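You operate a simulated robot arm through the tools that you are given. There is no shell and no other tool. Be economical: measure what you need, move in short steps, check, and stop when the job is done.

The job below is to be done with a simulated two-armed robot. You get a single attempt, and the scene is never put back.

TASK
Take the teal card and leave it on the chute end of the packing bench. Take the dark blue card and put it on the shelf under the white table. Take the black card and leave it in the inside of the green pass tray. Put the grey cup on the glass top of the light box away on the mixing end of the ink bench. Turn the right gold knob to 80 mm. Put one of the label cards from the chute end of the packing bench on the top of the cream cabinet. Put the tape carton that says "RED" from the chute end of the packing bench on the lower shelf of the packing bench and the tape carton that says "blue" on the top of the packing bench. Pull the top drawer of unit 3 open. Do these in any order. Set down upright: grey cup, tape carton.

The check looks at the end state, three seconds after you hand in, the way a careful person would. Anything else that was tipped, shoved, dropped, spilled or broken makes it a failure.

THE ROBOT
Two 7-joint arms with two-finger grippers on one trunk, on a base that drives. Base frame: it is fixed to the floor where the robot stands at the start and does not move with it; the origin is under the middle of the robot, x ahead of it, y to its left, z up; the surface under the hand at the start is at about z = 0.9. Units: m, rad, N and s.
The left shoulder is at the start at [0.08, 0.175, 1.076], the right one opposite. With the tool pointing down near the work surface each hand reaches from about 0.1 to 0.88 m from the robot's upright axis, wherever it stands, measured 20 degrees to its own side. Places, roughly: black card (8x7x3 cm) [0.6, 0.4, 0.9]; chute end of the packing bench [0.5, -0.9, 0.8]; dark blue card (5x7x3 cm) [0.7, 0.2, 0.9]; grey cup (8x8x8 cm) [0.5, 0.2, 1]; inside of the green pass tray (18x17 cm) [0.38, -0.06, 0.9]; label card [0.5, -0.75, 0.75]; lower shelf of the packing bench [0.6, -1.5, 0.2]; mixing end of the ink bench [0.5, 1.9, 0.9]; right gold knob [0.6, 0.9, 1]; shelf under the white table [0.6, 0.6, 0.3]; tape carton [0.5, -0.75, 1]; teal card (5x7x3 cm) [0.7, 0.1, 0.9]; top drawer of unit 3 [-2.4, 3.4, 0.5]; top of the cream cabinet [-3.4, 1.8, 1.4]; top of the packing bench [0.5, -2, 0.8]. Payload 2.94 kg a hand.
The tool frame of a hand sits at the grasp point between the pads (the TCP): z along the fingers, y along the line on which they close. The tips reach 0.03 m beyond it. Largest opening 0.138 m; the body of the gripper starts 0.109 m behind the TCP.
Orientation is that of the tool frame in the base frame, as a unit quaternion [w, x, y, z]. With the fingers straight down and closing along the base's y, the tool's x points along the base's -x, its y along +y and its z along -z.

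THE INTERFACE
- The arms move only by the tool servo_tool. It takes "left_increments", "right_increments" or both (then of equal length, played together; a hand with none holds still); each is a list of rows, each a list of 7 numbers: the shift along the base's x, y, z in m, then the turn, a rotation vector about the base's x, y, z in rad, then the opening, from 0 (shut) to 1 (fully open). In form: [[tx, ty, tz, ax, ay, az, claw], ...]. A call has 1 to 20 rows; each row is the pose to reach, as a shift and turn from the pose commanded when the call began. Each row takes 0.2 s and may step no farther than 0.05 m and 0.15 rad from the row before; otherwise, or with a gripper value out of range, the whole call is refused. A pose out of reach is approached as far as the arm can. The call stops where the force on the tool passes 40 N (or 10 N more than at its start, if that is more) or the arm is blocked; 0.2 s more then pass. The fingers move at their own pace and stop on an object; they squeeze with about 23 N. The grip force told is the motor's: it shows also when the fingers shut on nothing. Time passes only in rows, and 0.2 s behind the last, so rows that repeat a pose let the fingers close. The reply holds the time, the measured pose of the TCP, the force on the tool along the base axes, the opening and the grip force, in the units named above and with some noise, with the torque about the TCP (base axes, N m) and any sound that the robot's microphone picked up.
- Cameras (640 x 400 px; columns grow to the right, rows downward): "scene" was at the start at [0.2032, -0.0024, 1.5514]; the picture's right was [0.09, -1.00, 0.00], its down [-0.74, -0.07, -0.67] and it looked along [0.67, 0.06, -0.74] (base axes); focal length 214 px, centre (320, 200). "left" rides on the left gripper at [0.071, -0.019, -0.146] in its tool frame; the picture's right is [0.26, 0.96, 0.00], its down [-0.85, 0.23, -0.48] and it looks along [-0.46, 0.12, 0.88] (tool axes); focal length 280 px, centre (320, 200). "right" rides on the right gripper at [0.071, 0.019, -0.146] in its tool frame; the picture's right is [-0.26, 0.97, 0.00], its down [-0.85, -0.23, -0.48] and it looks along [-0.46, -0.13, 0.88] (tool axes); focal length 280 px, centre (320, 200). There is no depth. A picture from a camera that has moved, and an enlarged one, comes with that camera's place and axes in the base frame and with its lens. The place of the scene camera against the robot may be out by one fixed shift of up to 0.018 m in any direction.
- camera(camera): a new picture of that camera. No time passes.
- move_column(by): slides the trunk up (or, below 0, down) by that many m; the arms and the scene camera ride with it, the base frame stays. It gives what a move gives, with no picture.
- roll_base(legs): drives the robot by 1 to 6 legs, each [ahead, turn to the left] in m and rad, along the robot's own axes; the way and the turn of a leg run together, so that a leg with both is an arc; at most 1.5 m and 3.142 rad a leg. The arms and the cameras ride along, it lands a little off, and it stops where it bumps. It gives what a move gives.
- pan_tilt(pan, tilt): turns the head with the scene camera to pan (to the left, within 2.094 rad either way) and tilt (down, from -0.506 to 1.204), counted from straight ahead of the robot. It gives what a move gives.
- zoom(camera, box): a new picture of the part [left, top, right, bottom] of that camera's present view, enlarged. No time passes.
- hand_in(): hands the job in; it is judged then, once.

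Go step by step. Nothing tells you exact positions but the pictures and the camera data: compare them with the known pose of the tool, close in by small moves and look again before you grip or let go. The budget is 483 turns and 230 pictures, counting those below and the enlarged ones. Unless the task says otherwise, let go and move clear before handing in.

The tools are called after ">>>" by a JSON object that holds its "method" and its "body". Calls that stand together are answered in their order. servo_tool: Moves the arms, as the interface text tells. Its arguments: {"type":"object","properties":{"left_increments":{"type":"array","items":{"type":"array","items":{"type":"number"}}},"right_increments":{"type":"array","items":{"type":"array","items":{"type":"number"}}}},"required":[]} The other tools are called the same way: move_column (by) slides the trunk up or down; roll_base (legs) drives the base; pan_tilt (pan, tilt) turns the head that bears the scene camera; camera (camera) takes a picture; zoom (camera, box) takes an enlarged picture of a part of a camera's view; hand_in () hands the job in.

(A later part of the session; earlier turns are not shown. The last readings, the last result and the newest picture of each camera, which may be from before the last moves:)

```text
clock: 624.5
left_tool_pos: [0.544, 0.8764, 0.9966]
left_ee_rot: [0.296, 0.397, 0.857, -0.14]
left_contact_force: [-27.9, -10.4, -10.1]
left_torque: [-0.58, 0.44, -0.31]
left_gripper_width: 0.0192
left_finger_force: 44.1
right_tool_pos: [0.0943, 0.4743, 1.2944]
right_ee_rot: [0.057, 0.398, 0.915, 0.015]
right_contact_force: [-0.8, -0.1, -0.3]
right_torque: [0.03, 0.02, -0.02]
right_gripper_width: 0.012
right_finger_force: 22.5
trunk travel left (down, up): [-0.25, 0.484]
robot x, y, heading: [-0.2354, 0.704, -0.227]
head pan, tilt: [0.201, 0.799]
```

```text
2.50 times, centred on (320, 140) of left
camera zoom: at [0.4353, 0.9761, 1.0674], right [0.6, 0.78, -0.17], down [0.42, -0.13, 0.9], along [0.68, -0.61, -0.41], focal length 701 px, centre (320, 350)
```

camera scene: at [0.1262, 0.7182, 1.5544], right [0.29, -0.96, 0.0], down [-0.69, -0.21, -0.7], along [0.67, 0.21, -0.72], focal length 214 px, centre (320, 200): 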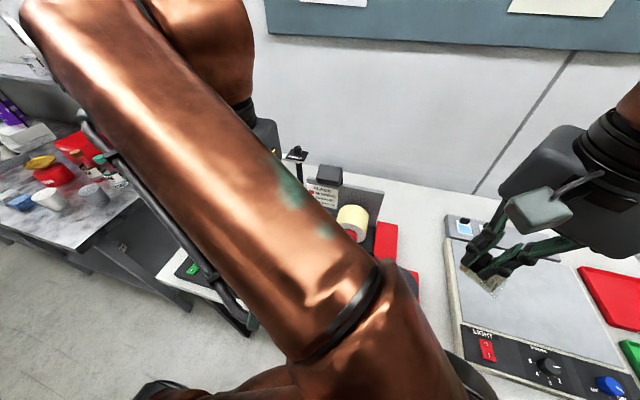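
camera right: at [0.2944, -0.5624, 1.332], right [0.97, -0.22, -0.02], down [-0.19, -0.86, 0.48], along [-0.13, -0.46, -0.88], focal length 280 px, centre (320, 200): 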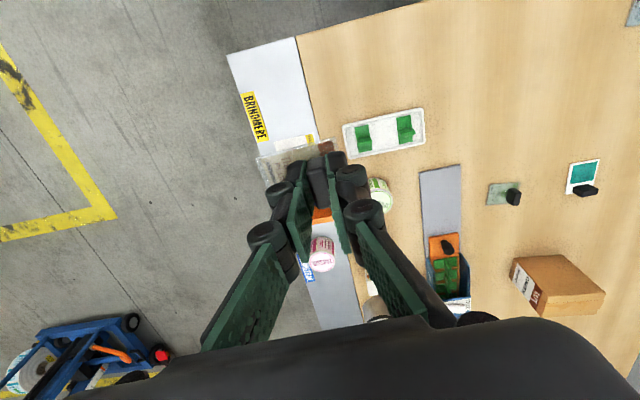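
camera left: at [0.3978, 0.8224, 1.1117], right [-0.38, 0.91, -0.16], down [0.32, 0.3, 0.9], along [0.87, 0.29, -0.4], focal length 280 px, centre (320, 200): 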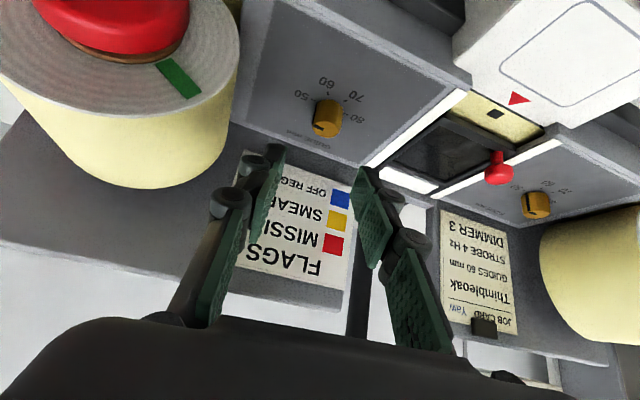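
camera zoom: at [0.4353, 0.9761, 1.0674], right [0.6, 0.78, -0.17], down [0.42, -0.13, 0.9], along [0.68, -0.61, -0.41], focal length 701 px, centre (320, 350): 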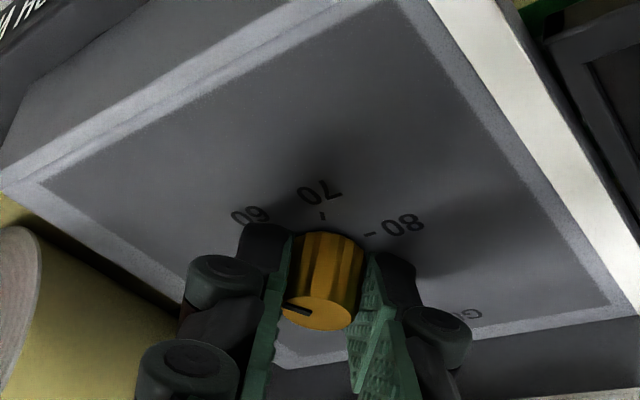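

It turns cleanly; the scale is 60° per 10 mm. Open, rotate the hand back around the knob, and re-grip for the next stroke.

>>> {"method": "servo_tool", "body": {"left_increments": [[0, 0, 0.002, 0, 0, 0, 0.25], [0, 0, 0.004, 0, 0, 0, 0.38], [-0.001, -0.0011, 0.004, 0, 0, 0.131, 0.38], [-0.0022, -0.0024, 0.004, 0, 0, 0.263, 0.38], [-0.003, -0.0038, 0.004, 0, 0, 0.394, 0.38], [-0.0037, -0.0053, 0.004, 0, 0, 0.525, 0.38], [-0.0041, -0.0068, 0.004, 0, 0, 0.656, 0.38], [-0.0044, -0.0085, 0.004, 0, 0, 0.788, 0.38], [-0.0044, -0.0101, 0.003, 0, 0, 0.919, 0.38], [-0.0042, -0.0117, 0.001, 0, 0, 1.05, 0.38]]}}

>>> {"method": "zoom", "body": {"camera": "left", "box": [220, 60, 420, 220]}}

```text
clock: 626.8
left_tool_pos: [0.5421, 0.867, 0.9966]
left_ee_rot: [0.328, -0.088, 0.94, 0.03]
left_contact_force: [0.7, -0.4, 0.8]
left_torque: [0.02, 0.01, 0.01]
left_gripper_width: 0.0525
left_finger_force: 0.0
right_tool_pos: [0.0959, 0.4757, 1.2947]
right_ee_rot: [0.058, 0.399, 0.915, 0.016]
right_contact_force: [0.0, -0.5, -0.3]
right_torque: [0.01, 0.0, 0.0]
right_gripper_width: 0.0117
right_finger_force: 23.3
trunk travel left (down, up): [-0.25, 0.484]
robot x, y, heading: [-0.2367, 0.7046, -0.222]
head pan, tilt: [0.201, 0.799]
```

```text
2.50 times, centred on (320, 140) of left
camera zoom: at [0.402, 0.8207, 1.068], right [-0.38, 0.91, -0.16], down [0.32, 0.3, 0.9], along [0.87, 0.29, -0.4], focal length 701 px, centre (320, 350)
```

zoom: 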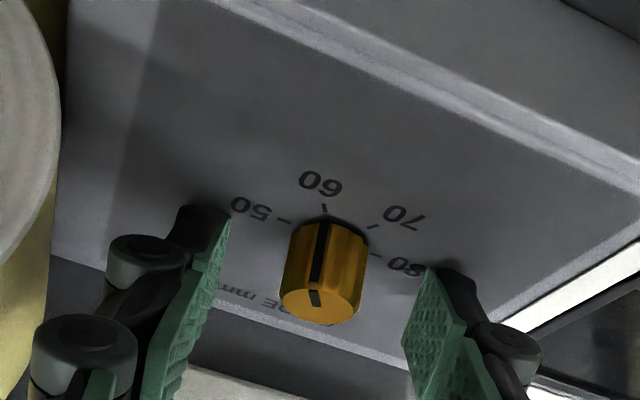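

The mark now points at 60. Two more identical strokes should bring it to 80.

>>> {"method": "servo_tool", "body": {"left_increments": [[-0.001, -0.001, 0, 0, 0, 0, 0.25], [-0.002, -0.001, 0, 0, 0, 0, 0.1], [-0.002, -0.001, 0, 0, 0, 0, 0.0], [-0.002, -0.001, 0, 0, 0, 0, 0.0], [-0.002, -0.001, 0, 0, 0, 0, 0.0]]}}

>>> {"method": "servo_tool", "body": {"left_increments": [[-0.0002, 0.0016, 0, 0, 0, -0.131, 0], [-0.0002, 0.0032, 0, 0, 0, -0.262, 0], [0.0001, 0.0049, 0, 0, 0, -0.394, 0], [0.0005, 0.0064, 0, 0, 0, -0.525, 0], [0.0012, 0.0079, 0, 0, 0, -0.656, 0], [0.002, 0.0093, 0, 0, 0, -0.787, 0], [0.003, 0.0106, 0, 0, 0, -0.919, 0], [0.0042, 0.0117, 0, 0, 0, -1.05, 0]]}}

>>> {"method": "servo_tool", "body": {"left_increments": [[0, 0, 0.002, 0, 0, 0, 0.25], [0, 0, 0.004, 0, 0, 0, 0.38], [-0.001, -0.0011, 0.004, 0, 0, 0.131, 0.38], [-0.0022, -0.0024, 0.004, 0, 0, 0.263, 0.38], [-0.003, -0.0038, 0.004, 0, 0, 0.394, 0.38], [-0.0037, -0.0053, 0.004, 0, 0, 0.525, 0.38], [-0.0041, -0.0068, 0.004, 0, 0, 0.656, 0.38], [-0.0044, -0.0085, 0.004, 0, 0, 0.788, 0.38], [-0.0044, -0.0101, 0.003, 0, 0, 0.919, 0.38], [-0.0042, -0.0117, 0.001, 0, 0, 1.05, 0.38]]}}

>>> {"method": "zoom", "body": {"camera": "left", "box": [220, 60, 420, 220]}}

```text
clock: 628.0
left_tool_pos: [0.5402, 0.8659, 0.997]
left_ee_rot: [0.327, -0.088, 0.94, 0.03]
left_contact_force: [0.7, 1.4, -0.5]
left_torque: [0.07, -0.16, 0.03]
left_gripper_width: 0.0196
left_finger_force: 44.3
right_tool_pos: [0.0961, 0.4766, 1.2945]
right_ee_rot: [0.056, 0.398, 0.915, 0.015]
right_contact_force: [-0.4, -0.8, 0.4]
right_torque: [0.01, 0.0, 0.0]
right_gripper_width: 0.0119
right_finger_force: 22.9
trunk travel left (down, up): [-0.25, 0.484]
robot x, y, heading: [-0.2321, 0.7041, -0.222]
head pan, tilt: [0.201, 0.799]
```

```text
clock: 629.8
left_tool_pos: [0.5442, 0.877, 0.9976]
left_ee_rot: [0.298, 0.396, 0.857, -0.139]
left_contact_force: [4.4, -1.5, 2.5]
left_torque: [-0.57, -0.21, 0.02]
left_gripper_width: 0.0191
left_finger_force: 44.1
right_tool_pos: [0.096, 0.4742, 1.2935]
right_ee_rot: [0.057, 0.398, 0.915, 0.015]
right_contact_force: [-0.8, 0.5, -0.7]
right_torque: [0.03, 0.01, -0.02]
right_gripper_width: 0.0118
right_finger_force: 22.7
trunk travel left (down, up): [-0.25, 0.484]
robot x, y, heading: [-0.2327, 0.7044, -0.229]
head pan, tilt: [0.201, 0.799]
```

```text
clock: 632.0
left_tool_pos: [0.5395, 0.8652, 0.9975]
left_ee_rot: [0.327, -0.088, 0.94, 0.03]
left_contact_force: [0.8, -0.7, -0.5]
left_torque: [0.0, -0.03, 0.01]
left_gripper_width: 0.0526
left_finger_force: 0.0
right_tool_pos: [0.0948, 0.4738, 1.2943]
right_ee_rot: [0.057, 0.398, 0.915, 0.017]
right_contact_force: [-0.1, -0.5, 0.4]
right_torque: [0.05, -0.03, -0.02]
right_gripper_width: 0.0119
right_finger_force: 23.4
trunk travel left (down, up): [-0.25, 0.484]
robot x, y, heading: [-0.2353, 0.706, -0.225]
head pan, tilt: [0.201, 0.799]
```

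```text
2.50 times, centred on (320, 140) of left
camera zoom: at [0.4001, 0.8193, 1.0691], right [-0.38, 0.91, -0.16], down [0.32, 0.3, 0.9], along [0.87, 0.29, -0.4], focal length 701 px, centre (320, 350)
```

zoom: 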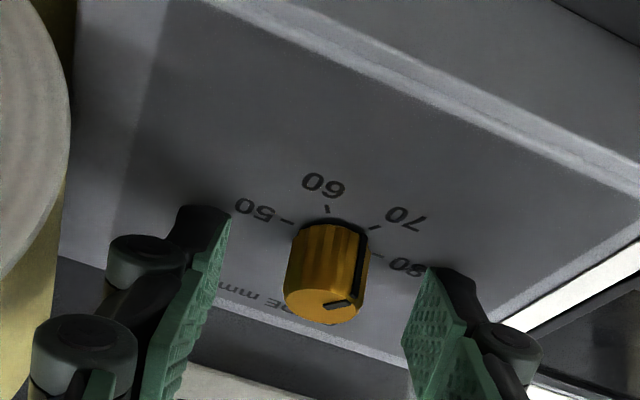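

The mark is now a bit past 70. Turn about 33° more, then release and lift to read it properly.

>>> {"method": "servo_tool", "body": {"left_increments": [[0, 0, 0, 0, 0, 0, 0.25], [0, 0, 0, 0, 0, 0, 0.1], [0, 0, 0, 0, 0, 0, 0.0], [0, 0, 0, 0, 0, 0, 0.0], [0, 0, 0, 0, 0, 0, 0.0]]}}

>>> {"method": "servo_tool", "body": {"left_increments": [[-0.0002, 0.0016, 0, 0, 0, -0.131, 0], [-0.0002, 0.0032, 0, 0, 0, -0.262, 0], [0.0001, 0.0049, 0, 0, 0, -0.394, 0], [0.0005, 0.0064, 0, 0, 0, -0.525, 0], [0.0007, 0.007, 0, 0, 0, -0.58, 0]]}}

>>> {"method": "servo_tool", "body": {"left_increments": [[0, 0, 0.002, 0, 0, 0, 0.25], [0, 0, 0.004, 0, 0, 0, 0.38], [-0.005, 0, 0.02, 0, 0, 0.05, 0.38], [-0.02, 0, 0.04, 0, 0.05, 0.15, 0.38], [-0.04, 0, 0.07, 0, 0.15, 0.25, 0.38], [-0.06, 0, 0.1, 0, 0.28, 0.38, 0.38], [-0.08, 0, 0.13, 0, 0.35, 0.4, 0.38]]}}

>>> {"method": "camera", "body": {"camera": "left"}}

```text
clock: 633.1
left_tool_pos: [0.5403, 0.8659, 0.9996]
left_ee_rot: [0.328, -0.087, 0.94, 0.029]
left_contact_force: [-0.6, 3.3, 2.2]
left_torque: [0.09, 0.01, 0.06]
left_gripper_width: 0.0193
left_finger_force: 44.5
right_tool_pos: [0.0953, 0.4759, 1.2957]
right_ee_rot: [0.057, 0.397, 0.916, 0.014]
right_contact_force: [-0.7, -0.2, 0.0]
right_torque: [0.01, -0.02, 0.01]
right_gripper_width: 0.0117
right_finger_force: 23.3
trunk travel left (down, up): [-0.25, 0.484]
robot x, y, heading: [-0.2329, 0.7049, -0.221]
head pan, tilt: [0.201, 0.799]
```

```text
clock: 634.4
left_tool_pos: [0.5401, 0.8716, 0.9989]
left_ee_rot: [0.322, 0.188, 0.925, -0.066]
left_contact_force: [1.3, 0.4, 2.3]
left_torque: [0.06, 0.33, 0.0]
left_gripper_width: 0.0197
left_finger_force: 44.1
right_tool_pos: [0.0963, 0.4755, 1.2938]
right_ee_rot: [0.057, 0.398, 0.916, 0.016]
right_contact_force: [0.8, 0.5, -0.9]
right_torque: [-0.03, 0.0, -0.03]
right_gripper_width: 0.0117
right_finger_force: 23.1
trunk travel left (down, up): [-0.25, 0.484]
robot x, y, heading: [-0.2327, 0.7027, -0.222]
head pan, tilt: [0.201, 0.799]
```

```text
refused: row 6 steps farther than a row can; nothing moved
```

```text
25 pictures are left
camera left: at [0.3989, 0.9113, 1.0689], right [0.19, 0.97, -0.16], down [0.43, 0.07, 0.9], along [0.88, -0.24, -0.4], focal length 280 px, centre (320, 200)
```

left: 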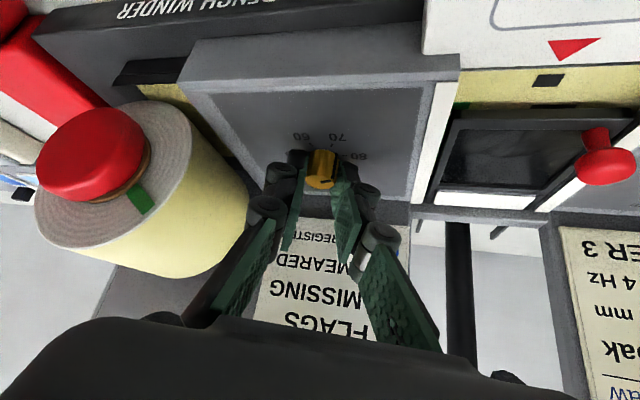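

>>> {"method": "servo_tool", "body": {"left_increments": [[0, 0, 0.002, 0, 0, 0, 0.25], [0, 0, 0.004, 0, 0, 0, 0.38], [-0.005, 0, 0.02, 0, 0, 0.06, 0.38], [-0.02, 0, 0.045, 0, 0.06, 0.15, 0.38], [-0.035, 0, 0.075, 0, 0.14, 0.25, 0.38], [-0.05, 0, 0.11, 0, 0.22, 0.36, 0.38], [-0.065, 0, 0.145, 0, 0.32, 0.38, 0.38]]}}

>>> {"method": "zoom", "body": {"camera": "left", "box": [260, 40, 400, 150]}}

```text
clock: 636.0
left_tool_pos: [0.4749, 0.869, 1.1454]
left_ee_rot: [0.177, -0.005, 0.984, -0.032]
left_contact_force: [0.2, 0.1, 0.2]
left_torque: [-0.01, -0.02, 0.0]
left_gripper_width: 0.0525
left_finger_force: 0.0
right_tool_pos: [0.096, 0.4767, 1.2935]
right_ee_rot: [0.057, 0.398, 0.915, 0.015]
right_contact_force: [0.4, -0.4, 0.1]
right_torque: [-0.05, -0.02, 0.01]
right_gripper_width: 0.012
right_finger_force: 23.3
trunk travel left (down, up): [-0.25, 0.484]
robot x, y, heading: [-0.2349, 0.7025, -0.217]
head pan, tilt: [0.201, 0.799]
```

```text
3.64 times, centred on (330, 95) of left
camera zoom: at [0.3573, 0.8584, 1.2586], right [-0.25, 0.96, -0.15], down [0.63, 0.28, 0.73], along [0.74, 0.08, -0.67], focal length 1020 px, centre (284, 582)
```

zoom: 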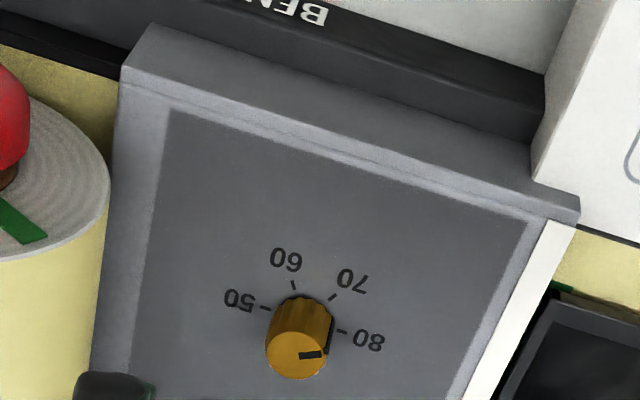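

Reads ≈77 now; about 16° more is needed. Go back on, turn that much, lift and re-read.

>>> {"method": "servo_tool", "body": {"left_increments": [[0.015, 0, -0.035, 0, -0.1, 0.04, 0.38], [0.03, -0.001, -0.07, 0, -0.2, 0.08, 0.38], [0.045, -0.002, -0.1, 0, -0.3, 0.12, 0.38], [0.058, -0.003, -0.125, 0, -0.33, 0.15, 0.38], [0.0653, -0.003, -0.14, 0, -0.33, 0.15, 0.38], [0.0653, -0.003, -0.147, 0, -0.33, 0.15, 0.38], [0.0653, -0.003, -0.147, 0, -0.33, 0.15, 0.2], [0.0653, -0.003, -0.147, 0, -0.33, 0.15, 0.0], [0.0653, -0.003, -0.147, 0, -0.33, 0.15, 0.0], [0.0653, -0.003, -0.147, 0, -0.33, 0.15, 0.0]]}}

>>> {"method": "servo_tool", "body": {"left_increments": [[0.0, 0.0012, 0, 0, 0, -0.1, 0], [-0.0001, 0.0025, 0, 0, 0, -0.2, 0], [0.0, 0.0036, 0, 0, 0, -0.295, 0], [0.0, 0.0036, 0, 0, 0, -0.295, 0]]}}

>>> {"method": "servo_tool", "body": {"left_increments": [[0, 0, 0.002, 0, 0, 0, 0.25], [0, 0, 0.004, 0, 0, 0, 0.38], [-0.005, 0, 0.02, 0, 0, 0.04, 0.38], [-0.02, 0, 0.045, 0, 0.06, 0.1, 0.38], [-0.035, 0, 0.075, 0, 0.14, 0.15, 0.38], [-0.05, 0, 0.11, 0, 0.22, 0.15, 0.38], [-0.065, 0, 0.145, 0, 0.32, 0.15, 0.38]]}}

>>> {"method": "zoom", "body": {"camera": "left", "box": [260, 40, 400, 150]}}

```text
clock: 638.1
left_tool_pos: [0.5377, 0.8685, 0.9986]
left_ee_rot: [0.34, -0.071, 0.938, -0.02]
left_contact_force: [0.6, -2.6, 7.1]
left_torque: [0.49, -0.13, -0.04]
left_gripper_width: 0.0202
left_finger_force: 43.4
right_tool_pos: [0.0961, 0.4739, 1.2941]
right_ee_rot: [0.057, 0.397, 0.916, 0.016]
right_contact_force: [-0.5, 0.9, -0.6]
right_torque: [0.0, 0.0, 0.02]
right_gripper_width: 0.0118
right_finger_force: 23.3
trunk travel left (down, up): [-0.25, 0.484]
robot x, y, heading: [-0.235, 0.7055, -0.224]
head pan, tilt: [0.201, 0.799]
```

```text
clock: 639.1
left_tool_pos: [0.5389, 0.8716, 0.9988]
left_ee_rot: [0.331, 0.067, 0.939, -0.069]
left_contact_force: [-5.4, -7.4, 4.8]
left_torque: [0.46, -0.13, -0.1]
left_gripper_width: 0.0205
left_finger_force: 44.9
right_tool_pos: [0.0949, 0.4764, 1.2941]
right_ee_rot: [0.057, 0.398, 0.915, 0.016]
right_contact_force: [0.1, 0.1, -0.8]
right_torque: [0.03, 0.02, -0.02]
right_gripper_width: 0.0117
right_finger_force: 23.0
trunk travel left (down, up): [-0.25, 0.484]
robot x, y, heading: [-0.2347, 0.7015, -0.224]
head pan, tilt: [0.201, 0.799]
```

```text
clock: 640.8
left_tool_pos: [0.4757, 0.8731, 1.145]
left_ee_rot: [0.183, -0.015, 0.982, -0.054]
left_contact_force: [-0.6, 0.2, 0.3]
left_torque: [-0.01, 0.0, 0.03]
left_gripper_width: 0.0523
left_finger_force: 0.0
right_tool_pos: [0.0947, 0.4747, 1.2945]
right_ee_rot: [0.058, 0.398, 0.916, 0.016]
right_contact_force: [0.1, -0.3, -0.2]
right_torque: [0.0, -0.02, 0.01]
right_gripper_width: 0.0119
right_finger_force: 22.5
trunk travel left (down, up): [-0.25, 0.484]
robot x, y, heading: [-0.2347, 0.7051, -0.224]
head pan, tilt: [0.201, 0.799]
```

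```text
3.64 times, centred on (330, 95) of left
camera zoom: at [0.358, 0.8641, 1.2561], right [-0.26, 0.95, -0.2], down [0.62, 0.32, 0.72], along [0.74, 0.06, -0.67], focal length 1020 px, centre (284, 582)
```

zoom: 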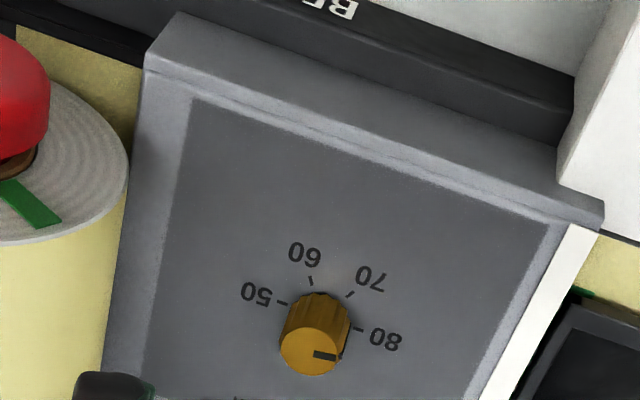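

>>> {"method": "zoom", "body": {"camera": "left", "box": [312, 100, 372, 147]}}

```text
8.51 times, centred on (342, 124) of left
camera zoom: at [0.358, 0.8641, 1.2561], right [-0.26, 0.95, -0.2], down [0.62, 0.32, 0.72], along [0.74, 0.06, -0.67], focal length 2386 px, centre (133, 851)
```

zoom: 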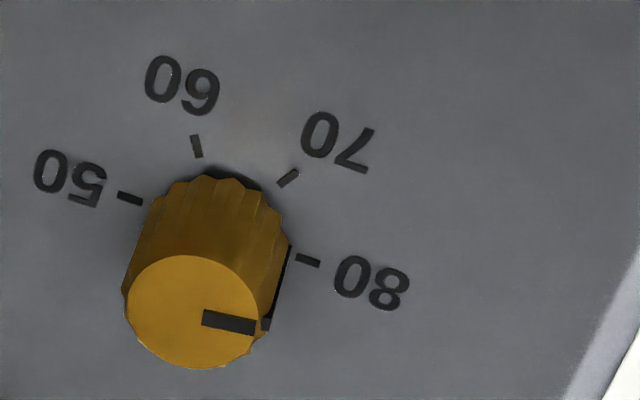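

Reading the tick geometry carefully (60° per 10 mm), the mark is ≈10° short of 80. One more small turn.

>>> {"method": "servo_tool", "body": {"left_increments": [[0.015, 0, -0.035, 0, -0.1, 0.04, 0.38], [0.03, -0.001, -0.07, 0, -0.2, 0.06, 0.38], [0.045, -0.003, -0.1, 0, -0.3, 0.08, 0.38], [0.058, -0.004, -0.125, 0.03, -0.32, 0.1, 0.38], [0.064, -0.005, -0.14, 0.05, -0.32, 0.1, 0.38], [0.064, -0.005, -0.147, 0.05, -0.32, 0.1, 0.38], [0.064, -0.005, -0.147, 0.05, -0.32, 0.1, 0.2], [0.064, -0.005, -0.147, 0.05, -0.32, 0.1, 0.0], [0.064, -0.005, -0.147, 0.05, -0.32, 0.1, 0.0], [0.064, -0.005, -0.147, 0.05, -0.32, 0.1, 0.0]]}}

>>> {"method": "servo_tool", "body": {"left_increments": [[0.0, 0.001, 0, 0, 0, -0.09, 0], [0.0, 0.0021, 0, 0, 0, -0.175, 0], [0.0, 0.0021, 0, 0, 0, -0.175, 0]]}}

>>> {"method": "servo_tool", "body": {"left_increments": [[0, 0, 0.002, 0, 0, 0, 0.25], [0, 0, 0.004, 0, 0, 0, 0.38], [-0.005, 0, 0.02, 0, 0, 0.03, 0.38], [-0.02, 0, 0.045, 0, 0.06, 0.05, 0.38], [-0.035, 0, 0.075, 0, 0.14, 0.07, 0.38], [-0.05, 0, 0.11, 0, 0.22, 0.07, 0.38], [-0.065, 0, 0.145, 0, 0.32, 0.07, 0.38]]}}

>>> {"method": "zoom", "body": {"camera": "left", "box": [307, 95, 377, 147]}}

```text
clock: 643.0
left_tool_pos: [0.54, 0.8697, 0.9978]
left_ee_rot: [0.339, -0.051, 0.939, -0.023]
left_contact_force: [0.3, 0.3, 6.4]
left_torque: [0.65, -0.1, 0.01]
left_gripper_width: 0.0201
left_finger_force: 43.0
right_tool_pos: [0.0954, 0.4762, 1.2942]
right_ee_rot: [0.057, 0.398, 0.916, 0.015]
right_contact_force: [0.7, 0.5, 0.2]
right_torque: [0.03, -0.01, 0.0]
right_gripper_width: 0.012
right_finger_force: 22.7
trunk travel left (down, up): [-0.25, 0.484]
robot x, y, heading: [-0.2345, 0.7034, -0.222]
head pan, tilt: [0.201, 0.799]
```

```text
clock: 643.8
left_tool_pos: [0.5404, 0.8712, 0.9973]
left_ee_rot: [0.339, 0.032, 0.939, -0.051]
left_contact_force: [7.2, -1.9, 13.9]
left_torque: [0.69, -0.27, 0.13]
left_gripper_width: 0.02
left_finger_force: 44.7
right_tool_pos: [0.0947, 0.4753, 1.2939]
right_ee_rot: [0.057, 0.398, 0.916, 0.016]
right_contact_force: [0.2, 0.2, -0.2]
right_torque: [-0.02, -0.01, 0.02]
right_gripper_width: 0.0119
right_finger_force: 22.9
trunk travel left (down, up): [-0.25, 0.484]
robot x, y, heading: [-0.2342, 0.7055, -0.218]
head pan, tilt: [0.201, 0.799]
```

```text
clock: 645.4
left_tool_pos: [0.4772, 0.8713, 1.1407]
left_ee_rot: [0.184, -0.011, 0.982, -0.044]
left_contact_force: [-0.4, -0.6, -0.7]
left_torque: [-0.04, -0.01, 0.0]
left_gripper_width: 0.0527
left_finger_force: 0.1
right_tool_pos: [0.0952, 0.4751, 1.294]
right_ee_rot: [0.058, 0.398, 0.915, 0.015]
right_contact_force: [-0.5, -0.4, -0.1]
right_torque: [0.03, -0.03, 0.0]
right_gripper_width: 0.0119
right_finger_force: 22.9
trunk travel left (down, up): [-0.25, 0.484]
robot x, y, heading: [-0.234, 0.7044, -0.227]
head pan, tilt: [0.201, 0.799]
```

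```text
7.69 times, centred on (342, 121) of left
camera zoom: at [0.3573, 0.8611, 1.2528], right [-0.25, 0.95, -0.18], down [0.62, 0.3, 0.73], along [0.75, 0.07, -0.66], focal length 2157 px, centre (151, 808)
```

zoom: 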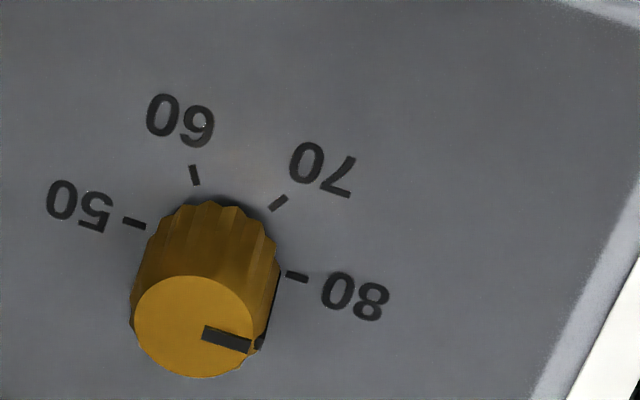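

The knob reads 80. Now for the far side of the room: tuck the left hand, turn left and look for the cabinet and unit 3.

>>> {"method": "servo_tool", "body": {"left_increments": [[-0.02, 0, 0.02, 0, 0.05, 0, 0.3], [-0.05, 0, 0.045, 0, 0.12, 0, 0.3], [-0.085, 0.0, 0.07, 0, 0.2, 0, 0.3], [-0.12, -0.01, 0.09, 0, 0.28, 0, 0.3], [-0.155, -0.02, 0.1, 0, 0.34, 0, 0.3], [-0.19, -0.03, 0.1, 0, 0.34, 0, 0.3], [-0.22, -0.03, 0.1, 0, 0.34, 0, 0.3]]}}

>>> {"method": "roll_base", "body": {"legs": [[-0.09, 0]]}}

>>> {"method": "pan_tilt", "body": {"pan": 1.4, "tilt": 0.4}}

>>> {"method": "roll_base", "body": {"legs": [[0, 0.11], [0, 0.14], [0, 0.14], [0, 0.14], [0, 0.14], [0, 0.14]]}}

>>> {"method": "roll_base", "body": {"legs": [[0, 0.14], [0, 0.14], [0, 0.14], [0, 0.14], [0, 0.14], [0, 0.14]]}}

>>> {"method": "roll_base", "body": {"legs": [[0, 0.14], [0, 0.14], [0, 0.14], [0, 0.14], [0, 0.14], [0, 0.14]]}}

>>> {"method": "pan_tilt", "body": {"pan": 0.0, "tilt": 0.35}}

>>> {"method": "camera", "body": {"camera": "scene"}}

```text
clock: 647.0
left_tool_pos: [0.253, 0.8394, 1.2414]
left_ee_rot: [0.015, -0.018, 0.999, -0.042]
left_contact_force: [-0.8, -0.4, 0.2]
left_torque: [-0.03, -0.04, 0.03]
left_gripper_width: 0.0414
left_finger_force: 0.0
right_tool_pos: [0.0956, 0.4767, 1.2957]
right_ee_rot: [0.058, 0.398, 0.915, 0.016]
right_contact_force: [-0.4, 0.2, 0.0]
right_torque: [-0.01, -0.01, 0.0]
right_gripper_width: 0.012
right_finger_force: 23.3
trunk travel left (down, up): [-0.25, 0.484]
robot x, y, heading: [-0.2374, 0.7068, -0.226]
head pan, tilt: [0.201, 0.799]
```

```text
clock: 648.1
left_tool_pos: [0.196, 0.8531, 1.2326]
left_ee_rot: [0.002, -0.017, 0.999, -0.039]
left_contact_force: [-1.2, 0.6, -0.8]
left_torque: [-0.12, -0.13, -0.02]
left_gripper_width: 0.0414
left_finger_force: 0.0
right_tool_pos: [0.0389, 0.4892, 1.2875]
right_ee_rot: [0.044, 0.4, 0.915, 0.013]
right_contact_force: [-0.2, 0.2, -1.0]
right_torque: [-0.03, -0.1, -0.02]
right_gripper_width: 0.0119
right_finger_force: 22.7
trunk travel left (down, up): [-0.25, 0.484]
robot x, y, heading: [-0.3208, 0.7238, -0.222]
head pan, tilt: [0.201, 0.799]
```

```text
clock: 649.5
left_tool_pos: [0.1352, 0.8656, 1.2497]
left_ee_rot: [0.027, -0.016, 0.998, -0.046]
left_contact_force: [1.6, -0.6, -0.2]
left_torque: [0.07, 0.16, 0.02]
left_gripper_width: 0.0413
left_finger_force: 0.1
right_tool_pos: [-0.0263, 0.5014, 1.3014]
right_ee_rot: [0.071, 0.399, 0.914, 0.017]
right_contact_force: [1.3, -0.6, 0.5]
right_torque: [0.02, 0.21, 0.05]
right_gripper_width: 0.0117
right_finger_force: 22.9
trunk travel left (down, up): [-0.25, 0.484]
robot x, y, heading: [-0.3211, 0.7234, -0.219]
head pan, tilt: [1.4, 0.4]
```

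```text
clock: 653.4
left_tool_pos: [-0.0896, 1.1606, 1.2436]
left_ee_rot: [0.036, -0.402, 0.914, -0.032]
left_contact_force: [-0.7, -0.2, 0.3]
left_torque: [0.0, -0.03, 0.02]
left_gripper_width: 0.0414
left_finger_force: 0.1
right_tool_pos: [0.0588, 0.7915, 1.298]
right_ee_rot: [0.052, 0.015, 0.998, 0.039]
right_contact_force: [0.6, 0.5, -0.2]
right_torque: [-0.04, 0.01, -0.01]
right_gripper_width: 0.0117
right_finger_force: 22.8
trunk travel left (down, up): [-0.25, 0.484]
robot x, y, heading: [-0.3223, 0.725, 0.573]
head pan, tilt: [1.4, 0.4]
```

```text
clock: 657.5
left_tool_pos: [-0.4941, 1.1887, 1.2444]
left_ee_rot: [-0.046, 0.74, -0.67, 0.014]
left_contact_force: [0.2, -0.5, -0.1]
left_torque: [-0.02, -0.03, 0.0]
left_gripper_width: 0.0416
left_finger_force: 0.0
right_tool_pos: [-0.1194, 1.0535, 1.2974]
right_ee_rot: [0.032, -0.395, 0.916, 0.057]
right_contact_force: [-0.4, 0.3, -0.1]
right_torque: [-0.06, -0.02, -0.01]
right_gripper_width: 0.0116
right_finger_force: 22.6
trunk travel left (down, up): [-0.25, 0.484]
robot x, y, heading: [-0.3201, 0.7254, 1.415]
head pan, tilt: [1.4, 0.4]
```

```text
clock: 661.6
left_tool_pos: [-0.7841, 0.9066, 1.2434]
left_ee_rot: [-0.047, 0.95, -0.309, -0.005]
left_contact_force: [0.3, 0.1, 0.0]
left_torque: [0.02, -0.02, -0.04]
left_gripper_width: 0.0412
left_finger_force: 0.1
right_tool_pos: [-0.4327, 1.0952, 1.2964]
right_ee_rot: [-0.006, 0.735, -0.675, -0.065]
right_contact_force: [-0.1, 0.1, -0.9]
right_torque: [0.0, -0.05, 0.01]
right_gripper_width: 0.0118
right_finger_force: 23.1
trunk travel left (down, up): [-0.25, 0.484]
robot x, y, heading: [-0.3244, 0.7267, 2.26]
head pan, tilt: [1.4, 0.4]
```

```text
clock: 663.1
left_tool_pos: [-0.7829, 0.9071, 1.2448]
left_ee_rot: [-0.046, 0.95, -0.309, -0.005]
left_contact_force: [0.1, 0.8, -0.2]
left_torque: [0.02, 0.0, 0.01]
left_gripper_width: 0.0414
left_finger_force: 0.0
right_tool_pos: [-0.4316, 1.0947, 1.2967]
right_ee_rot: [-0.006, 0.735, -0.675, -0.065]
right_contact_force: [0.3, 0.1, -0.4]
right_torque: [-0.01, -0.02, 0.0]
right_gripper_width: 0.0119
right_finger_force: 22.8
trunk travel left (down, up): [-0.25, 0.484]
robot x, y, heading: [-0.3226, 0.7212, 2.259]
head pan, tilt: [0.0, 0.351]
```

```text
20 pictures are left
camera scene: at [-0.4377, 0.8729, 1.594], right [0.77, 0.63, 0.0], down [0.22, -0.27, -0.94], along [-0.59, 0.73, -0.34], focal length 214 px, centre (320, 200)
```

scene: 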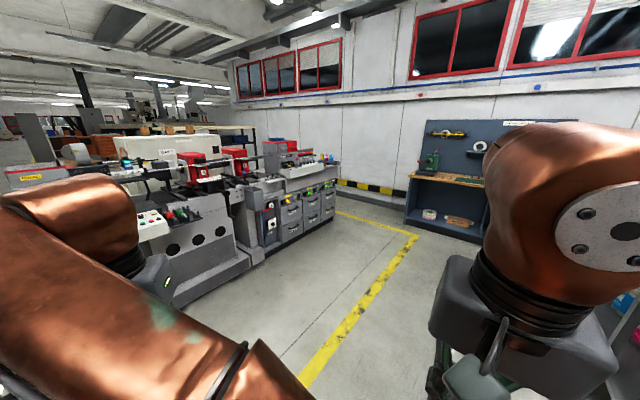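

>>> {"method": "zoom", "body": {"camera": "scene", "box": [150, 120, 350, 280]}}

```text
2.50 times, centred on (250, 200) of scene
camera zoom: at [-0.4377, 0.8729, 1.594], right [0.77, 0.63, 0.0], down [0.22, -0.27, -0.94], along [-0.59, 0.73, -0.34], focal length 536 px, centre (495, 200)
```

zoom: 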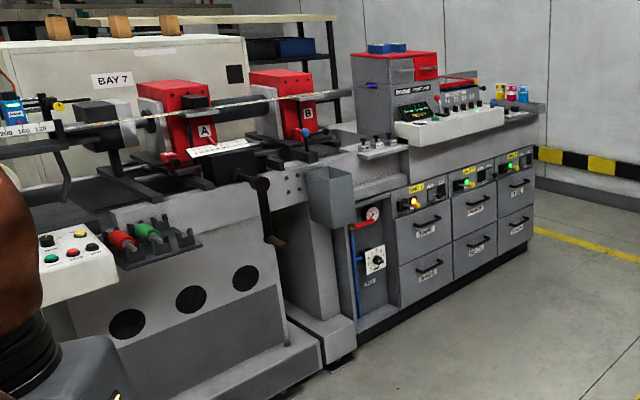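

The cream cabinet ("BAY 7") stands behind the press, and unit 3's drawers are the farthest ones on the right. Drive across the room toward the press front near y≈2.

>>> {"method": "roll_base", "body": {"legs": [[0, 0.11], [0, 0.1]]}}

>>> {"method": "pan_tilt", "body": {"pan": 0.6, "tilt": 0.5}}

>>> {"method": "roll_base", "body": {"legs": [[0.09, 0]]}}

>>> {"method": "pan_tilt", "body": {"pan": -0.6, "tilt": 0.5}}

>>> {"method": "roll_base", "body": {"legs": [[0.09, 0]]}}

>>> {"method": "pan_tilt", "body": {"pan": 0.6, "tilt": 0.5}}

>>> {"method": "roll_base", "body": {"legs": [[0.09, 0]]}}

>>> {"method": "pan_tilt", "body": {"pan": -0.6, "tilt": 0.5}}

>>> {"method": "roll_base", "body": {"legs": [[0.09, 0]]}}

>>> {"method": "pan_tilt", "body": {"pan": 0.6, "tilt": 0.5}}

>>> {"method": "roll_base", "body": {"legs": [[0.09, 0]]}}

>>> {"method": "pan_tilt", "body": {"pan": -0.6, "tilt": 0.5}}

>>> {"method": "roll_base", "body": {"legs": [[0.09, 0]]}}

>>> {"method": "pan_tilt", "body": {"pan": 0.6, "tilt": 0.5}}

>>> {"method": "roll_base", "body": {"legs": [[0.09, 0]]}}

>>> {"method": "pan_tilt", "body": {"pan": -0.6, "tilt": 0.5}}

>>> {"method": "roll_base", "body": {"legs": [[0.09, 0]]}}

>>> {"method": "pan_tilt", "body": {"pan": 0.6, "tilt": 0.5}}

>>> {"method": "roll_base", "body": {"legs": [[0.09, 0]]}}

>>> {"method": "pan_tilt", "body": {"pan": -0.6, "tilt": 0.5}}

>>> {"method": "roll_base", "body": {"legs": [[0.09, 0]]}}

>>> {"method": "pan_tilt", "body": {"pan": 0.6, "tilt": 0.5}}

```text
clock: 664.6
left_tool_pos: [-0.8124, 0.8057, 1.2438]
left_ee_rot: [-0.047, 0.977, -0.208, -0.01]
left_contact_force: [-0.4, -0.7, -0.2]
left_torque: [0.05, -0.03, 0.02]
left_gripper_width: 0.0414
left_finger_force: 0.1
right_tool_pos: [-0.5079, 1.0631, 1.2978]
right_ee_rot: [0.0, 0.803, -0.593, -0.065]
right_contact_force: [0.6, 0.1, -0.6]
right_torque: [0.0, -0.05, 0.0]
right_gripper_width: 0.0117
right_finger_force: 23.2
trunk travel left (down, up): [-0.25, 0.484]
robot x, y, heading: [-0.3215, 0.7256, 2.466]
head pan, tilt: [0.0, 0.351]
```

```text
clock: 665.6
left_tool_pos: [-0.8119, 0.8069, 1.2442]
left_ee_rot: [-0.046, 0.977, -0.207, -0.01]
left_contact_force: [0.4, 0.7, -0.1]
left_torque: [-0.01, 0.01, 0.02]
left_gripper_width: 0.0414
left_finger_force: 0.1
right_tool_pos: [-0.5084, 1.0635, 1.297]
right_ee_rot: [0.001, 0.803, -0.593, -0.067]
right_contact_force: [-0.1, 0.7, 0.1]
right_torque: [-0.01, -0.01, 0.01]
right_gripper_width: 0.0119
right_finger_force: 22.9
trunk travel left (down, up): [-0.25, 0.484]
robot x, y, heading: [-0.3264, 0.7249, 2.466]
head pan, tilt: [0.6, 0.499]
```

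```text
clock: 666.7
left_tool_pos: [-0.8715, 0.8559, 1.2501]
left_ee_rot: [-0.049, 0.977, -0.208, -0.016]
left_contact_force: [1.4, -1.2, 1.9]
left_torque: [0.09, 0.17, -0.02]
left_gripper_width: 0.0412
left_finger_force: 0.0
right_tool_pos: [-0.5691, 1.113, 1.3028]
right_ee_rot: [0.0, 0.802, -0.593, -0.071]
right_contact_force: [1.5, -1.0, -0.1]
right_torque: [0.13, 0.13, -0.02]
right_gripper_width: 0.0118
right_finger_force: 23.0
trunk travel left (down, up): [-0.25, 0.484]
robot x, y, heading: [-0.3936, 0.7802, 2.469]
head pan, tilt: [0.6, 0.499]
```

```text
clock: 668.1
left_tool_pos: [-0.8796, 0.8603, 1.2464]
left_ee_rot: [-0.047, 0.977, -0.208, -0.014]
left_contact_force: [-0.5, 0.1, -0.5]
left_torque: [-0.04, 0.03, -0.03]
left_gripper_width: 0.0414
left_finger_force: 0.1
right_tool_pos: [-0.5737, 1.1179, 1.299]
right_ee_rot: [0.002, 0.802, -0.594, -0.068]
right_contact_force: [-0.3, 0.3, 0.2]
right_torque: [0.02, 0.01, 0.03]
right_gripper_width: 0.0119
right_finger_force: 22.7
trunk travel left (down, up): [-0.25, 0.484]
robot x, y, heading: [-0.3911, 0.7856, 2.465]
head pan, tilt: [-0.6, 0.499]
```

```text
clock: 669.2
left_tool_pos: [-0.9427, 0.9129, 1.2487]
left_ee_rot: [-0.049, 0.977, -0.208, -0.016]
left_contact_force: [0.8, -1.2, 0.8]
left_torque: [0.04, 0.09, -0.02]
left_gripper_width: 0.0414
left_finger_force: 0.0
right_tool_pos: [-0.6406, 1.1687, 1.3028]
right_ee_rot: [0.002, 0.803, -0.592, -0.073]
right_contact_force: [0.5, -0.9, 0.8]
right_torque: [0.06, 0.08, 0.05]
right_gripper_width: 0.0118
right_finger_force: 22.7
trunk travel left (down, up): [-0.25, 0.484]
robot x, y, heading: [-0.4621, 0.8353, 2.465]
head pan, tilt: [-0.6, 0.499]
```

```text
clock: 670.6
left_tool_pos: [-0.9486, 0.9154, 1.247]
left_ee_rot: [-0.048, 0.977, -0.208, -0.014]
left_contact_force: [-0.2, 0.2, 0.8]
left_torque: [0.03, 0.0, 0.0]
left_gripper_width: 0.0416
left_finger_force: 0.1
right_tool_pos: [-0.6437, 1.1716, 1.2999]
right_ee_rot: [0.001, 0.803, -0.592, -0.069]
right_contact_force: [-0.1, -0.7, -0.8]
right_torque: [0.04, 0.0, -0.01]
right_gripper_width: 0.0118
right_finger_force: 22.9
trunk travel left (down, up): [-0.25, 0.484]
robot x, y, heading: [-0.4628, 0.8337, 2.465]
head pan, tilt: [0.6, 0.499]
```

```text
clock: 671.8
left_tool_pos: [-1.0126, 0.9689, 1.2511]
left_ee_rot: [-0.05, 0.977, -0.208, -0.018]
left_contact_force: [0.3, -1.6, 0.8]
left_torque: [0.07, 0.09, 0.0]
left_gripper_width: 0.0413
left_finger_force: 0.0
right_tool_pos: [-0.708, 1.2241, 1.3038]
right_ee_rot: [0.001, 0.803, -0.592, -0.073]
right_contact_force: [1.0, -0.5, 0.2]
right_torque: [0.07, 0.12, 0.02]
right_gripper_width: 0.0116
right_finger_force: 23.1
trunk travel left (down, up): [-0.25, 0.484]
robot x, y, heading: [-0.534, 0.8939, 2.465]
head pan, tilt: [0.6, 0.499]
```

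```text
clock: 673.1
left_tool_pos: [-1.0169, 0.9723, 1.2492]
left_ee_rot: [-0.049, 0.977, -0.207, -0.016]
left_contact_force: [0.4, -0.5, -0.1]
left_torque: [0.01, -0.02, -0.01]
left_gripper_width: 0.0414
left_finger_force: 0.0
right_tool_pos: [-0.7131, 1.2285, 1.3014]
right_ee_rot: [0.003, 0.803, -0.592, -0.071]
right_contact_force: [0.5, -0.3, -1.1]
right_torque: [-0.03, 0.03, -0.02]
right_gripper_width: 0.0119
right_finger_force: 23.6
trunk travel left (down, up): [-0.25, 0.484]
robot x, y, heading: [-0.5323, 0.8909, 2.464]
head pan, tilt: [-0.6, 0.499]
```

```text
clock: 674.2
left_tool_pos: [-1.0803, 1.0246, 1.2527]
left_ee_rot: [-0.052, 0.976, -0.209, -0.021]
left_contact_force: [0.5, -0.1, 0.3]
left_torque: [0.08, 0.15, 0.02]
left_gripper_width: 0.0415
left_finger_force: 0.0
right_tool_pos: [-0.7745, 1.2799, 1.305]
right_ee_rot: [0.001, 0.802, -0.593, -0.076]
right_contact_force: [1.4, -1.0, 0.5]
right_torque: [0.1, 0.12, 0.0]
right_gripper_width: 0.0118
right_finger_force: 23.2
trunk travel left (down, up): [-0.25, 0.484]
robot x, y, heading: [-0.6033, 0.9494, 2.463]
head pan, tilt: [-0.6, 0.499]
```

```text
clock: 675.6
left_tool_pos: [-1.0849, 1.0271, 1.2496]
left_ee_rot: [-0.05, 0.976, -0.21, -0.018]
left_contact_force: [0.2, 0.2, 0.6]
left_torque: [-0.01, -0.03, -0.01]
left_gripper_width: 0.0415
left_finger_force: 0.1
right_tool_pos: [-0.7797, 1.2831, 1.3023]
right_ee_rot: [0.002, 0.803, -0.592, -0.074]
right_contact_force: [0.8, -0.2, -0.1]
right_torque: [0.02, 0.03, -0.05]
right_gripper_width: 0.0119
right_finger_force: 22.8
trunk travel left (down, up): [-0.25, 0.484]
robot x, y, heading: [-0.6017, 0.9498, 2.465]
head pan, tilt: [0.6, 0.499]
```

```text
clock: 676.8
left_tool_pos: [-1.1462, 1.0788, 1.2552]
left_ee_rot: [-0.052, 0.976, -0.208, -0.023]
left_contact_force: [0.8, -1.0, 0.6]
left_torque: [0.09, 0.12, 0.04]
left_gripper_width: 0.0416
left_finger_force: 0.0
right_tool_pos: [-0.8417, 1.3324, 1.3065]
right_ee_rot: [0.002, 0.804, -0.59, -0.079]
right_contact_force: [1.9, -1.3, 0.7]
right_torque: [0.12, 0.12, -0.02]
right_gripper_width: 0.0118
right_finger_force: 23.3
trunk travel left (down, up): [-0.25, 0.484]
robot x, y, heading: [-0.6777, 1.0055, 2.464]
head pan, tilt: [0.6, 0.499]
```

```text
clock: 678.1
left_tool_pos: [-1.1529, 1.0836, 1.2515]
left_ee_rot: [-0.051, 0.976, -0.209, -0.019]
left_contact_force: [0.5, -0.1, 0.1]
left_torque: [-0.01, 0.0, 0.02]
left_gripper_width: 0.041
left_finger_force: 0.0
right_tool_pos: [-0.8465, 1.3365, 1.3038]
right_ee_rot: [0.002, 0.803, -0.591, -0.076]
right_contact_force: [0.5, -0.1, -1.6]
right_torque: [0.0, 0.0, 0.0]
right_gripper_width: 0.0119
right_finger_force: 23.3
trunk travel left (down, up): [-0.25, 0.484]
robot x, y, heading: [-0.6733, 1.0067, 2.463]
head pan, tilt: [-0.6, 0.499]
```

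```text
clock: 679.2
left_tool_pos: [-1.2166, 1.1348, 1.2549]
left_ee_rot: [-0.052, 0.976, -0.209, -0.023]
left_contact_force: [1.0, 0.0, 0.1]
left_torque: [0.04, 0.08, 0.01]
left_gripper_width: 0.0415
left_finger_force: 0.1
right_tool_pos: [-0.9114, 1.3876, 1.3065]
right_ee_rot: [0.003, 0.803, -0.591, -0.08]
right_contact_force: [0.7, -0.6, 0.8]
right_torque: [0.09, 0.07, 0.01]
right_gripper_width: 0.0118
right_finger_force: 23.1
trunk travel left (down, up): [-0.25, 0.484]
robot x, y, heading: [-0.7412, 1.0603, 2.461]
head pan, tilt: [-0.6, 0.499]
```

```text
clock: 680.6
left_tool_pos: [-1.22, 1.1371, 1.2525]
left_ee_rot: [-0.051, 0.976, -0.209, -0.02]
left_contact_force: [-0.1, 0.0, -0.1]
left_torque: [0.0, 0.01, 0.01]
left_gripper_width: 0.0414
left_finger_force: 0.1
right_tool_pos: [-0.9142, 1.3908, 1.3055]
right_ee_rot: [0.003, 0.803, -0.59, -0.077]
right_contact_force: [0.5, 0.3, 0.1]
right_torque: [0.01, -0.02, -0.02]
right_gripper_width: 0.0119
right_finger_force: 23.1
trunk travel left (down, up): [-0.25, 0.484]
robot x, y, heading: [-0.74, 1.0644, 2.47]
head pan, tilt: [0.6, 0.499]
```

```text
clock: 681.8
left_tool_pos: [-1.2871, 1.1918, 1.2554]
left_ee_rot: [-0.052, 0.976, -0.209, -0.024]
left_contact_force: [0.0, 0.0, 0.4]
left_torque: [0.05, 0.05, 0.02]
left_gripper_width: 0.0416
left_finger_force: 0.2
right_tool_pos: [-0.9801, 1.4462, 1.3064]
right_ee_rot: [0.003, 0.803, -0.59, -0.081]
right_contact_force: [0.9, 0.2, 0.9]
right_torque: [0.03, 0.05, -0.01]
right_gripper_width: 0.012
right_finger_force: 22.8
trunk travel left (down, up): [-0.25, 0.484]
robot x, y, heading: [-0.8132, 1.1194, 2.461]
head pan, tilt: [0.6, 0.499]
```

```text
clock: 683.2
left_tool_pos: [-1.2896, 1.1949, 1.2538]
left_ee_rot: [-0.052, 0.976, -0.209, -0.022]
left_contact_force: [-0.8, 0.0, -0.4]
left_torque: [-0.03, -0.03, -0.02]
left_gripper_width: 0.0414
left_finger_force: 0.0
right_tool_pos: [-0.9846, 1.448, 1.3054]
right_ee_rot: [0.003, 0.803, -0.591, -0.079]
right_contact_force: [-1.0, 0.1, -0.1]
right_torque: [0.01, 0.0, 0.02]
right_gripper_width: 0.0118
right_finger_force: 22.2
trunk travel left (down, up): [-0.25, 0.484]
robot x, y, heading: [-0.812, 1.1185, 2.464]
head pan, tilt: [-0.6, 0.499]
```

```text
clock: 684.3
left_tool_pos: [-1.3542, 1.2476, 1.2568]
left_ee_rot: [-0.053, 0.976, -0.21, -0.025]
left_contact_force: [0.4, -1.0, 0.6]
left_torque: [0.05, 0.06, 0.01]
left_gripper_width: 0.0413
left_finger_force: 0.2
right_tool_pos: [-1.0485, 1.4998, 1.3086]
right_ee_rot: [0.004, 0.803, -0.59, -0.082]
right_contact_force: [0.6, -0.2, -0.2]
right_torque: [0.02, 0.06, -0.02]
right_gripper_width: 0.0119
right_finger_force: 22.6
trunk travel left (down, up): [-0.25, 0.484]
robot x, y, heading: [-0.8828, 1.1754, 2.458]
head pan, tilt: [-0.6, 0.499]
```

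```text
clock: 685.7
left_tool_pos: [-1.3579, 1.2494, 1.2539]
left_ee_rot: [-0.052, 0.976, -0.211, -0.024]
left_contact_force: [-0.1, -0.4, 0.8]
left_torque: [0.03, -0.02, 0.03]
left_gripper_width: 0.0416
left_finger_force: 0.0
right_tool_pos: [-1.0523, 1.504, 1.3063]
right_ee_rot: [0.004, 0.803, -0.591, -0.079]
right_contact_force: [-0.3, -0.6, -0.6]
right_torque: [0.0, 0.0, 0.01]
right_gripper_width: 0.0118
right_finger_force: 23.6
trunk travel left (down, up): [-0.25, 0.484]
robot x, y, heading: [-0.8797, 1.1735, 2.462]
head pan, tilt: [0.6, 0.499]
```

```text
clock: 686.8
left_tool_pos: [-1.4192, 1.3016, 1.2581]
left_ee_rot: [-0.055, 0.976, -0.211, -0.027]
left_contact_force: [0.6, 0.0, 0.6]
left_torque: [0.08, 0.14, -0.03]
left_gripper_width: 0.0415
left_finger_force: 0.0
right_tool_pos: [-1.1109, 1.5533, 1.3093]
right_ee_rot: [0.004, 0.802, -0.591, -0.084]
right_contact_force: [1.2, -0.3, 0.4]
right_torque: [0.13, 0.11, 0.02]
right_gripper_width: 0.0116
right_finger_force: 22.9
trunk travel left (down, up): [-0.25, 0.484]
robot x, y, heading: [-0.9536, 1.2293, 2.464]
head pan, tilt: [0.6, 0.499]
```

```text
clock: 688.1
left_tool_pos: [-1.4246, 1.3053, 1.2565]
left_ee_rot: [-0.054, 0.976, -0.212, -0.025]
left_contact_force: [-0.5, 0.1, 0.3]
left_torque: [0.01, 0.01, 0.0]
left_gripper_width: 0.0413
left_finger_force: 0.0
right_tool_pos: [-1.1172, 1.5566, 1.3062]
right_ee_rot: [0.004, 0.803, -0.59, -0.081]
right_contact_force: [0.3, -0.2, -0.2]
right_torque: [0.01, 0.05, 0.01]
right_gripper_width: 0.0118
right_finger_force: 23.0
trunk travel left (down, up): [-0.25, 0.484]
robot x, y, heading: [-0.9511, 1.2289, 2.457]
head pan, tilt: [-0.6, 0.499]
```

```text
clock: 689.2
left_tool_pos: [-1.488, 1.3569, 1.2585]
left_ee_rot: [-0.055, 0.976, -0.211, -0.028]
left_contact_force: [1.4, -0.3, -0.4]
left_torque: [0.05, 0.07, 0.02]
left_gripper_width: 0.0412
left_finger_force: 0.0
right_tool_pos: [-1.1815, 1.6104, 1.3096]
right_ee_rot: [0.004, 0.803, -0.59, -0.083]
right_contact_force: [0.2, 0.1, 0.1]
right_torque: [0.07, 0.1, -0.01]
right_gripper_width: 0.0118
right_finger_force: 22.9
trunk travel left (down, up): [-0.25, 0.484]
robot x, y, heading: [-1.0176, 1.2878, 2.457]
head pan, tilt: [-0.6, 0.499]
```

```text
clock: 690.6
left_tool_pos: [-1.4925, 1.3609, 1.2567]
left_ee_rot: [-0.054, 0.976, -0.211, -0.027]
left_contact_force: [-0.6, 0.5, 1.4]
left_torque: [0.0, -0.02, 0.01]
left_gripper_width: 0.0413
left_finger_force: 0.2
right_tool_pos: [-1.1855, 1.6138, 1.3067]
right_ee_rot: [0.004, 0.803, -0.59, -0.082]
right_contact_force: [0.6, -0.3, 0.2]
right_torque: [-0.04, -0.01, -0.01]
right_gripper_width: 0.0119
right_finger_force: 23.1
trunk travel left (down, up): [-0.25, 0.484]
robot x, y, heading: [-1.0194, 1.2814, 2.46]
head pan, tilt: [0.6, 0.499]
```

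>>> {"method": "roll_base", "body": {"legs": [[0.09, 0]]}}

>>> {"method": "pan_tilt", "body": {"pan": -0.6, "tilt": 0.5}}

```text
clock: 691.8
left_tool_pos: [-1.5582, 1.4147, 1.2587]
left_ee_rot: [-0.055, 0.975, -0.212, -0.029]
left_contact_force: [1.5, -0.5, 1.0]
left_torque: [0.0, 0.01, 0.0]
left_gripper_width: 0.0413
left_finger_force: 0.1
right_tool_pos: [-1.2498, 1.6655, 1.3112]
right_ee_rot: [0.003, 0.803, -0.59, -0.086]
right_contact_force: [0.6, -0.9, 0.7]
right_torque: [0.06, 0.05, -0.02]
right_gripper_width: 0.0118
right_finger_force: 22.9
trunk travel left (down, up): [-0.25, 0.484]
robot x, y, heading: [-1.0876, 1.3419, 2.46]
head pan, tilt: [0.6, 0.499]
```

```text
clock: 693.1
left_tool_pos: [-1.5623, 1.4175, 1.2575]
left_ee_rot: [-0.054, 0.976, -0.211, -0.027]
left_contact_force: [0.4, 0.2, 0.0]
left_torque: [0.02, -0.01, 0.0]
left_gripper_width: 0.0415
left_finger_force: 0.0
right_tool_pos: [-1.2539, 1.6685, 1.3084]
right_ee_rot: [0.004, 0.803, -0.59, -0.083]
right_contact_force: [1.0, 0.4, 1.2]
right_torque: [0.02, 0.01, -0.02]
right_gripper_width: 0.0115
right_finger_force: 22.8
trunk travel left (down, up): [-0.25, 0.484]
robot x, y, heading: [-1.0884, 1.3373, 2.46]
head pan, tilt: [-0.6, 0.499]
```

>>> {"method": "pan_tilt", "body": {"pan": 0.3, "tilt": 0.25}}

>>> {"method": "camera", "body": {"camera": "scene"}}

```text
clock: 694.4
left_tool_pos: [-1.5614, 1.4165, 1.2575]
left_ee_rot: [-0.055, 0.976, -0.211, -0.026]
left_contact_force: [-0.1, -0.6, -0.8]
left_torque: [0.0, 0.01, 0.01]
left_gripper_width: 0.0416
left_finger_force: 0.0
right_tool_pos: [-1.2534, 1.6693, 1.3087]
right_ee_rot: [0.004, 0.803, -0.59, -0.083]
right_contact_force: [0.1, -0.1, -0.3]
right_torque: [0.03, -0.01, -0.02]
right_gripper_width: 0.0118
right_finger_force: 23.1
trunk travel left (down, up): [-0.25, 0.484]
robot x, y, heading: [-1.0864, 1.34, 2.455]
head pan, tilt: [0.3, 0.25]
```

```text
18 pictures are left
camera scene: at [-1.2474, 1.4373, 1.6034], right [0.37, 0.93, 0.0], down [0.23, -0.09, -0.97], along [-0.9, 0.36, -0.25], focal length 214 px, centre (320, 200)
```

scene: 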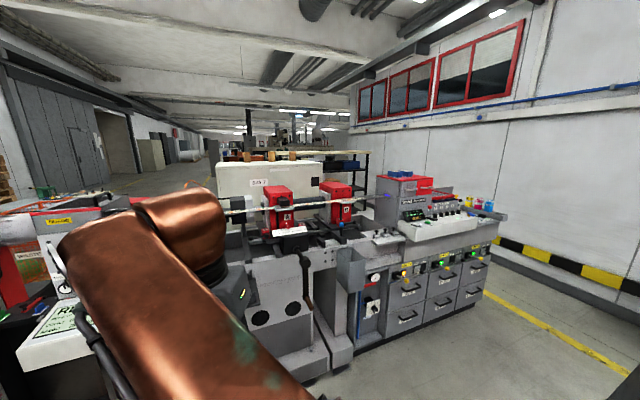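

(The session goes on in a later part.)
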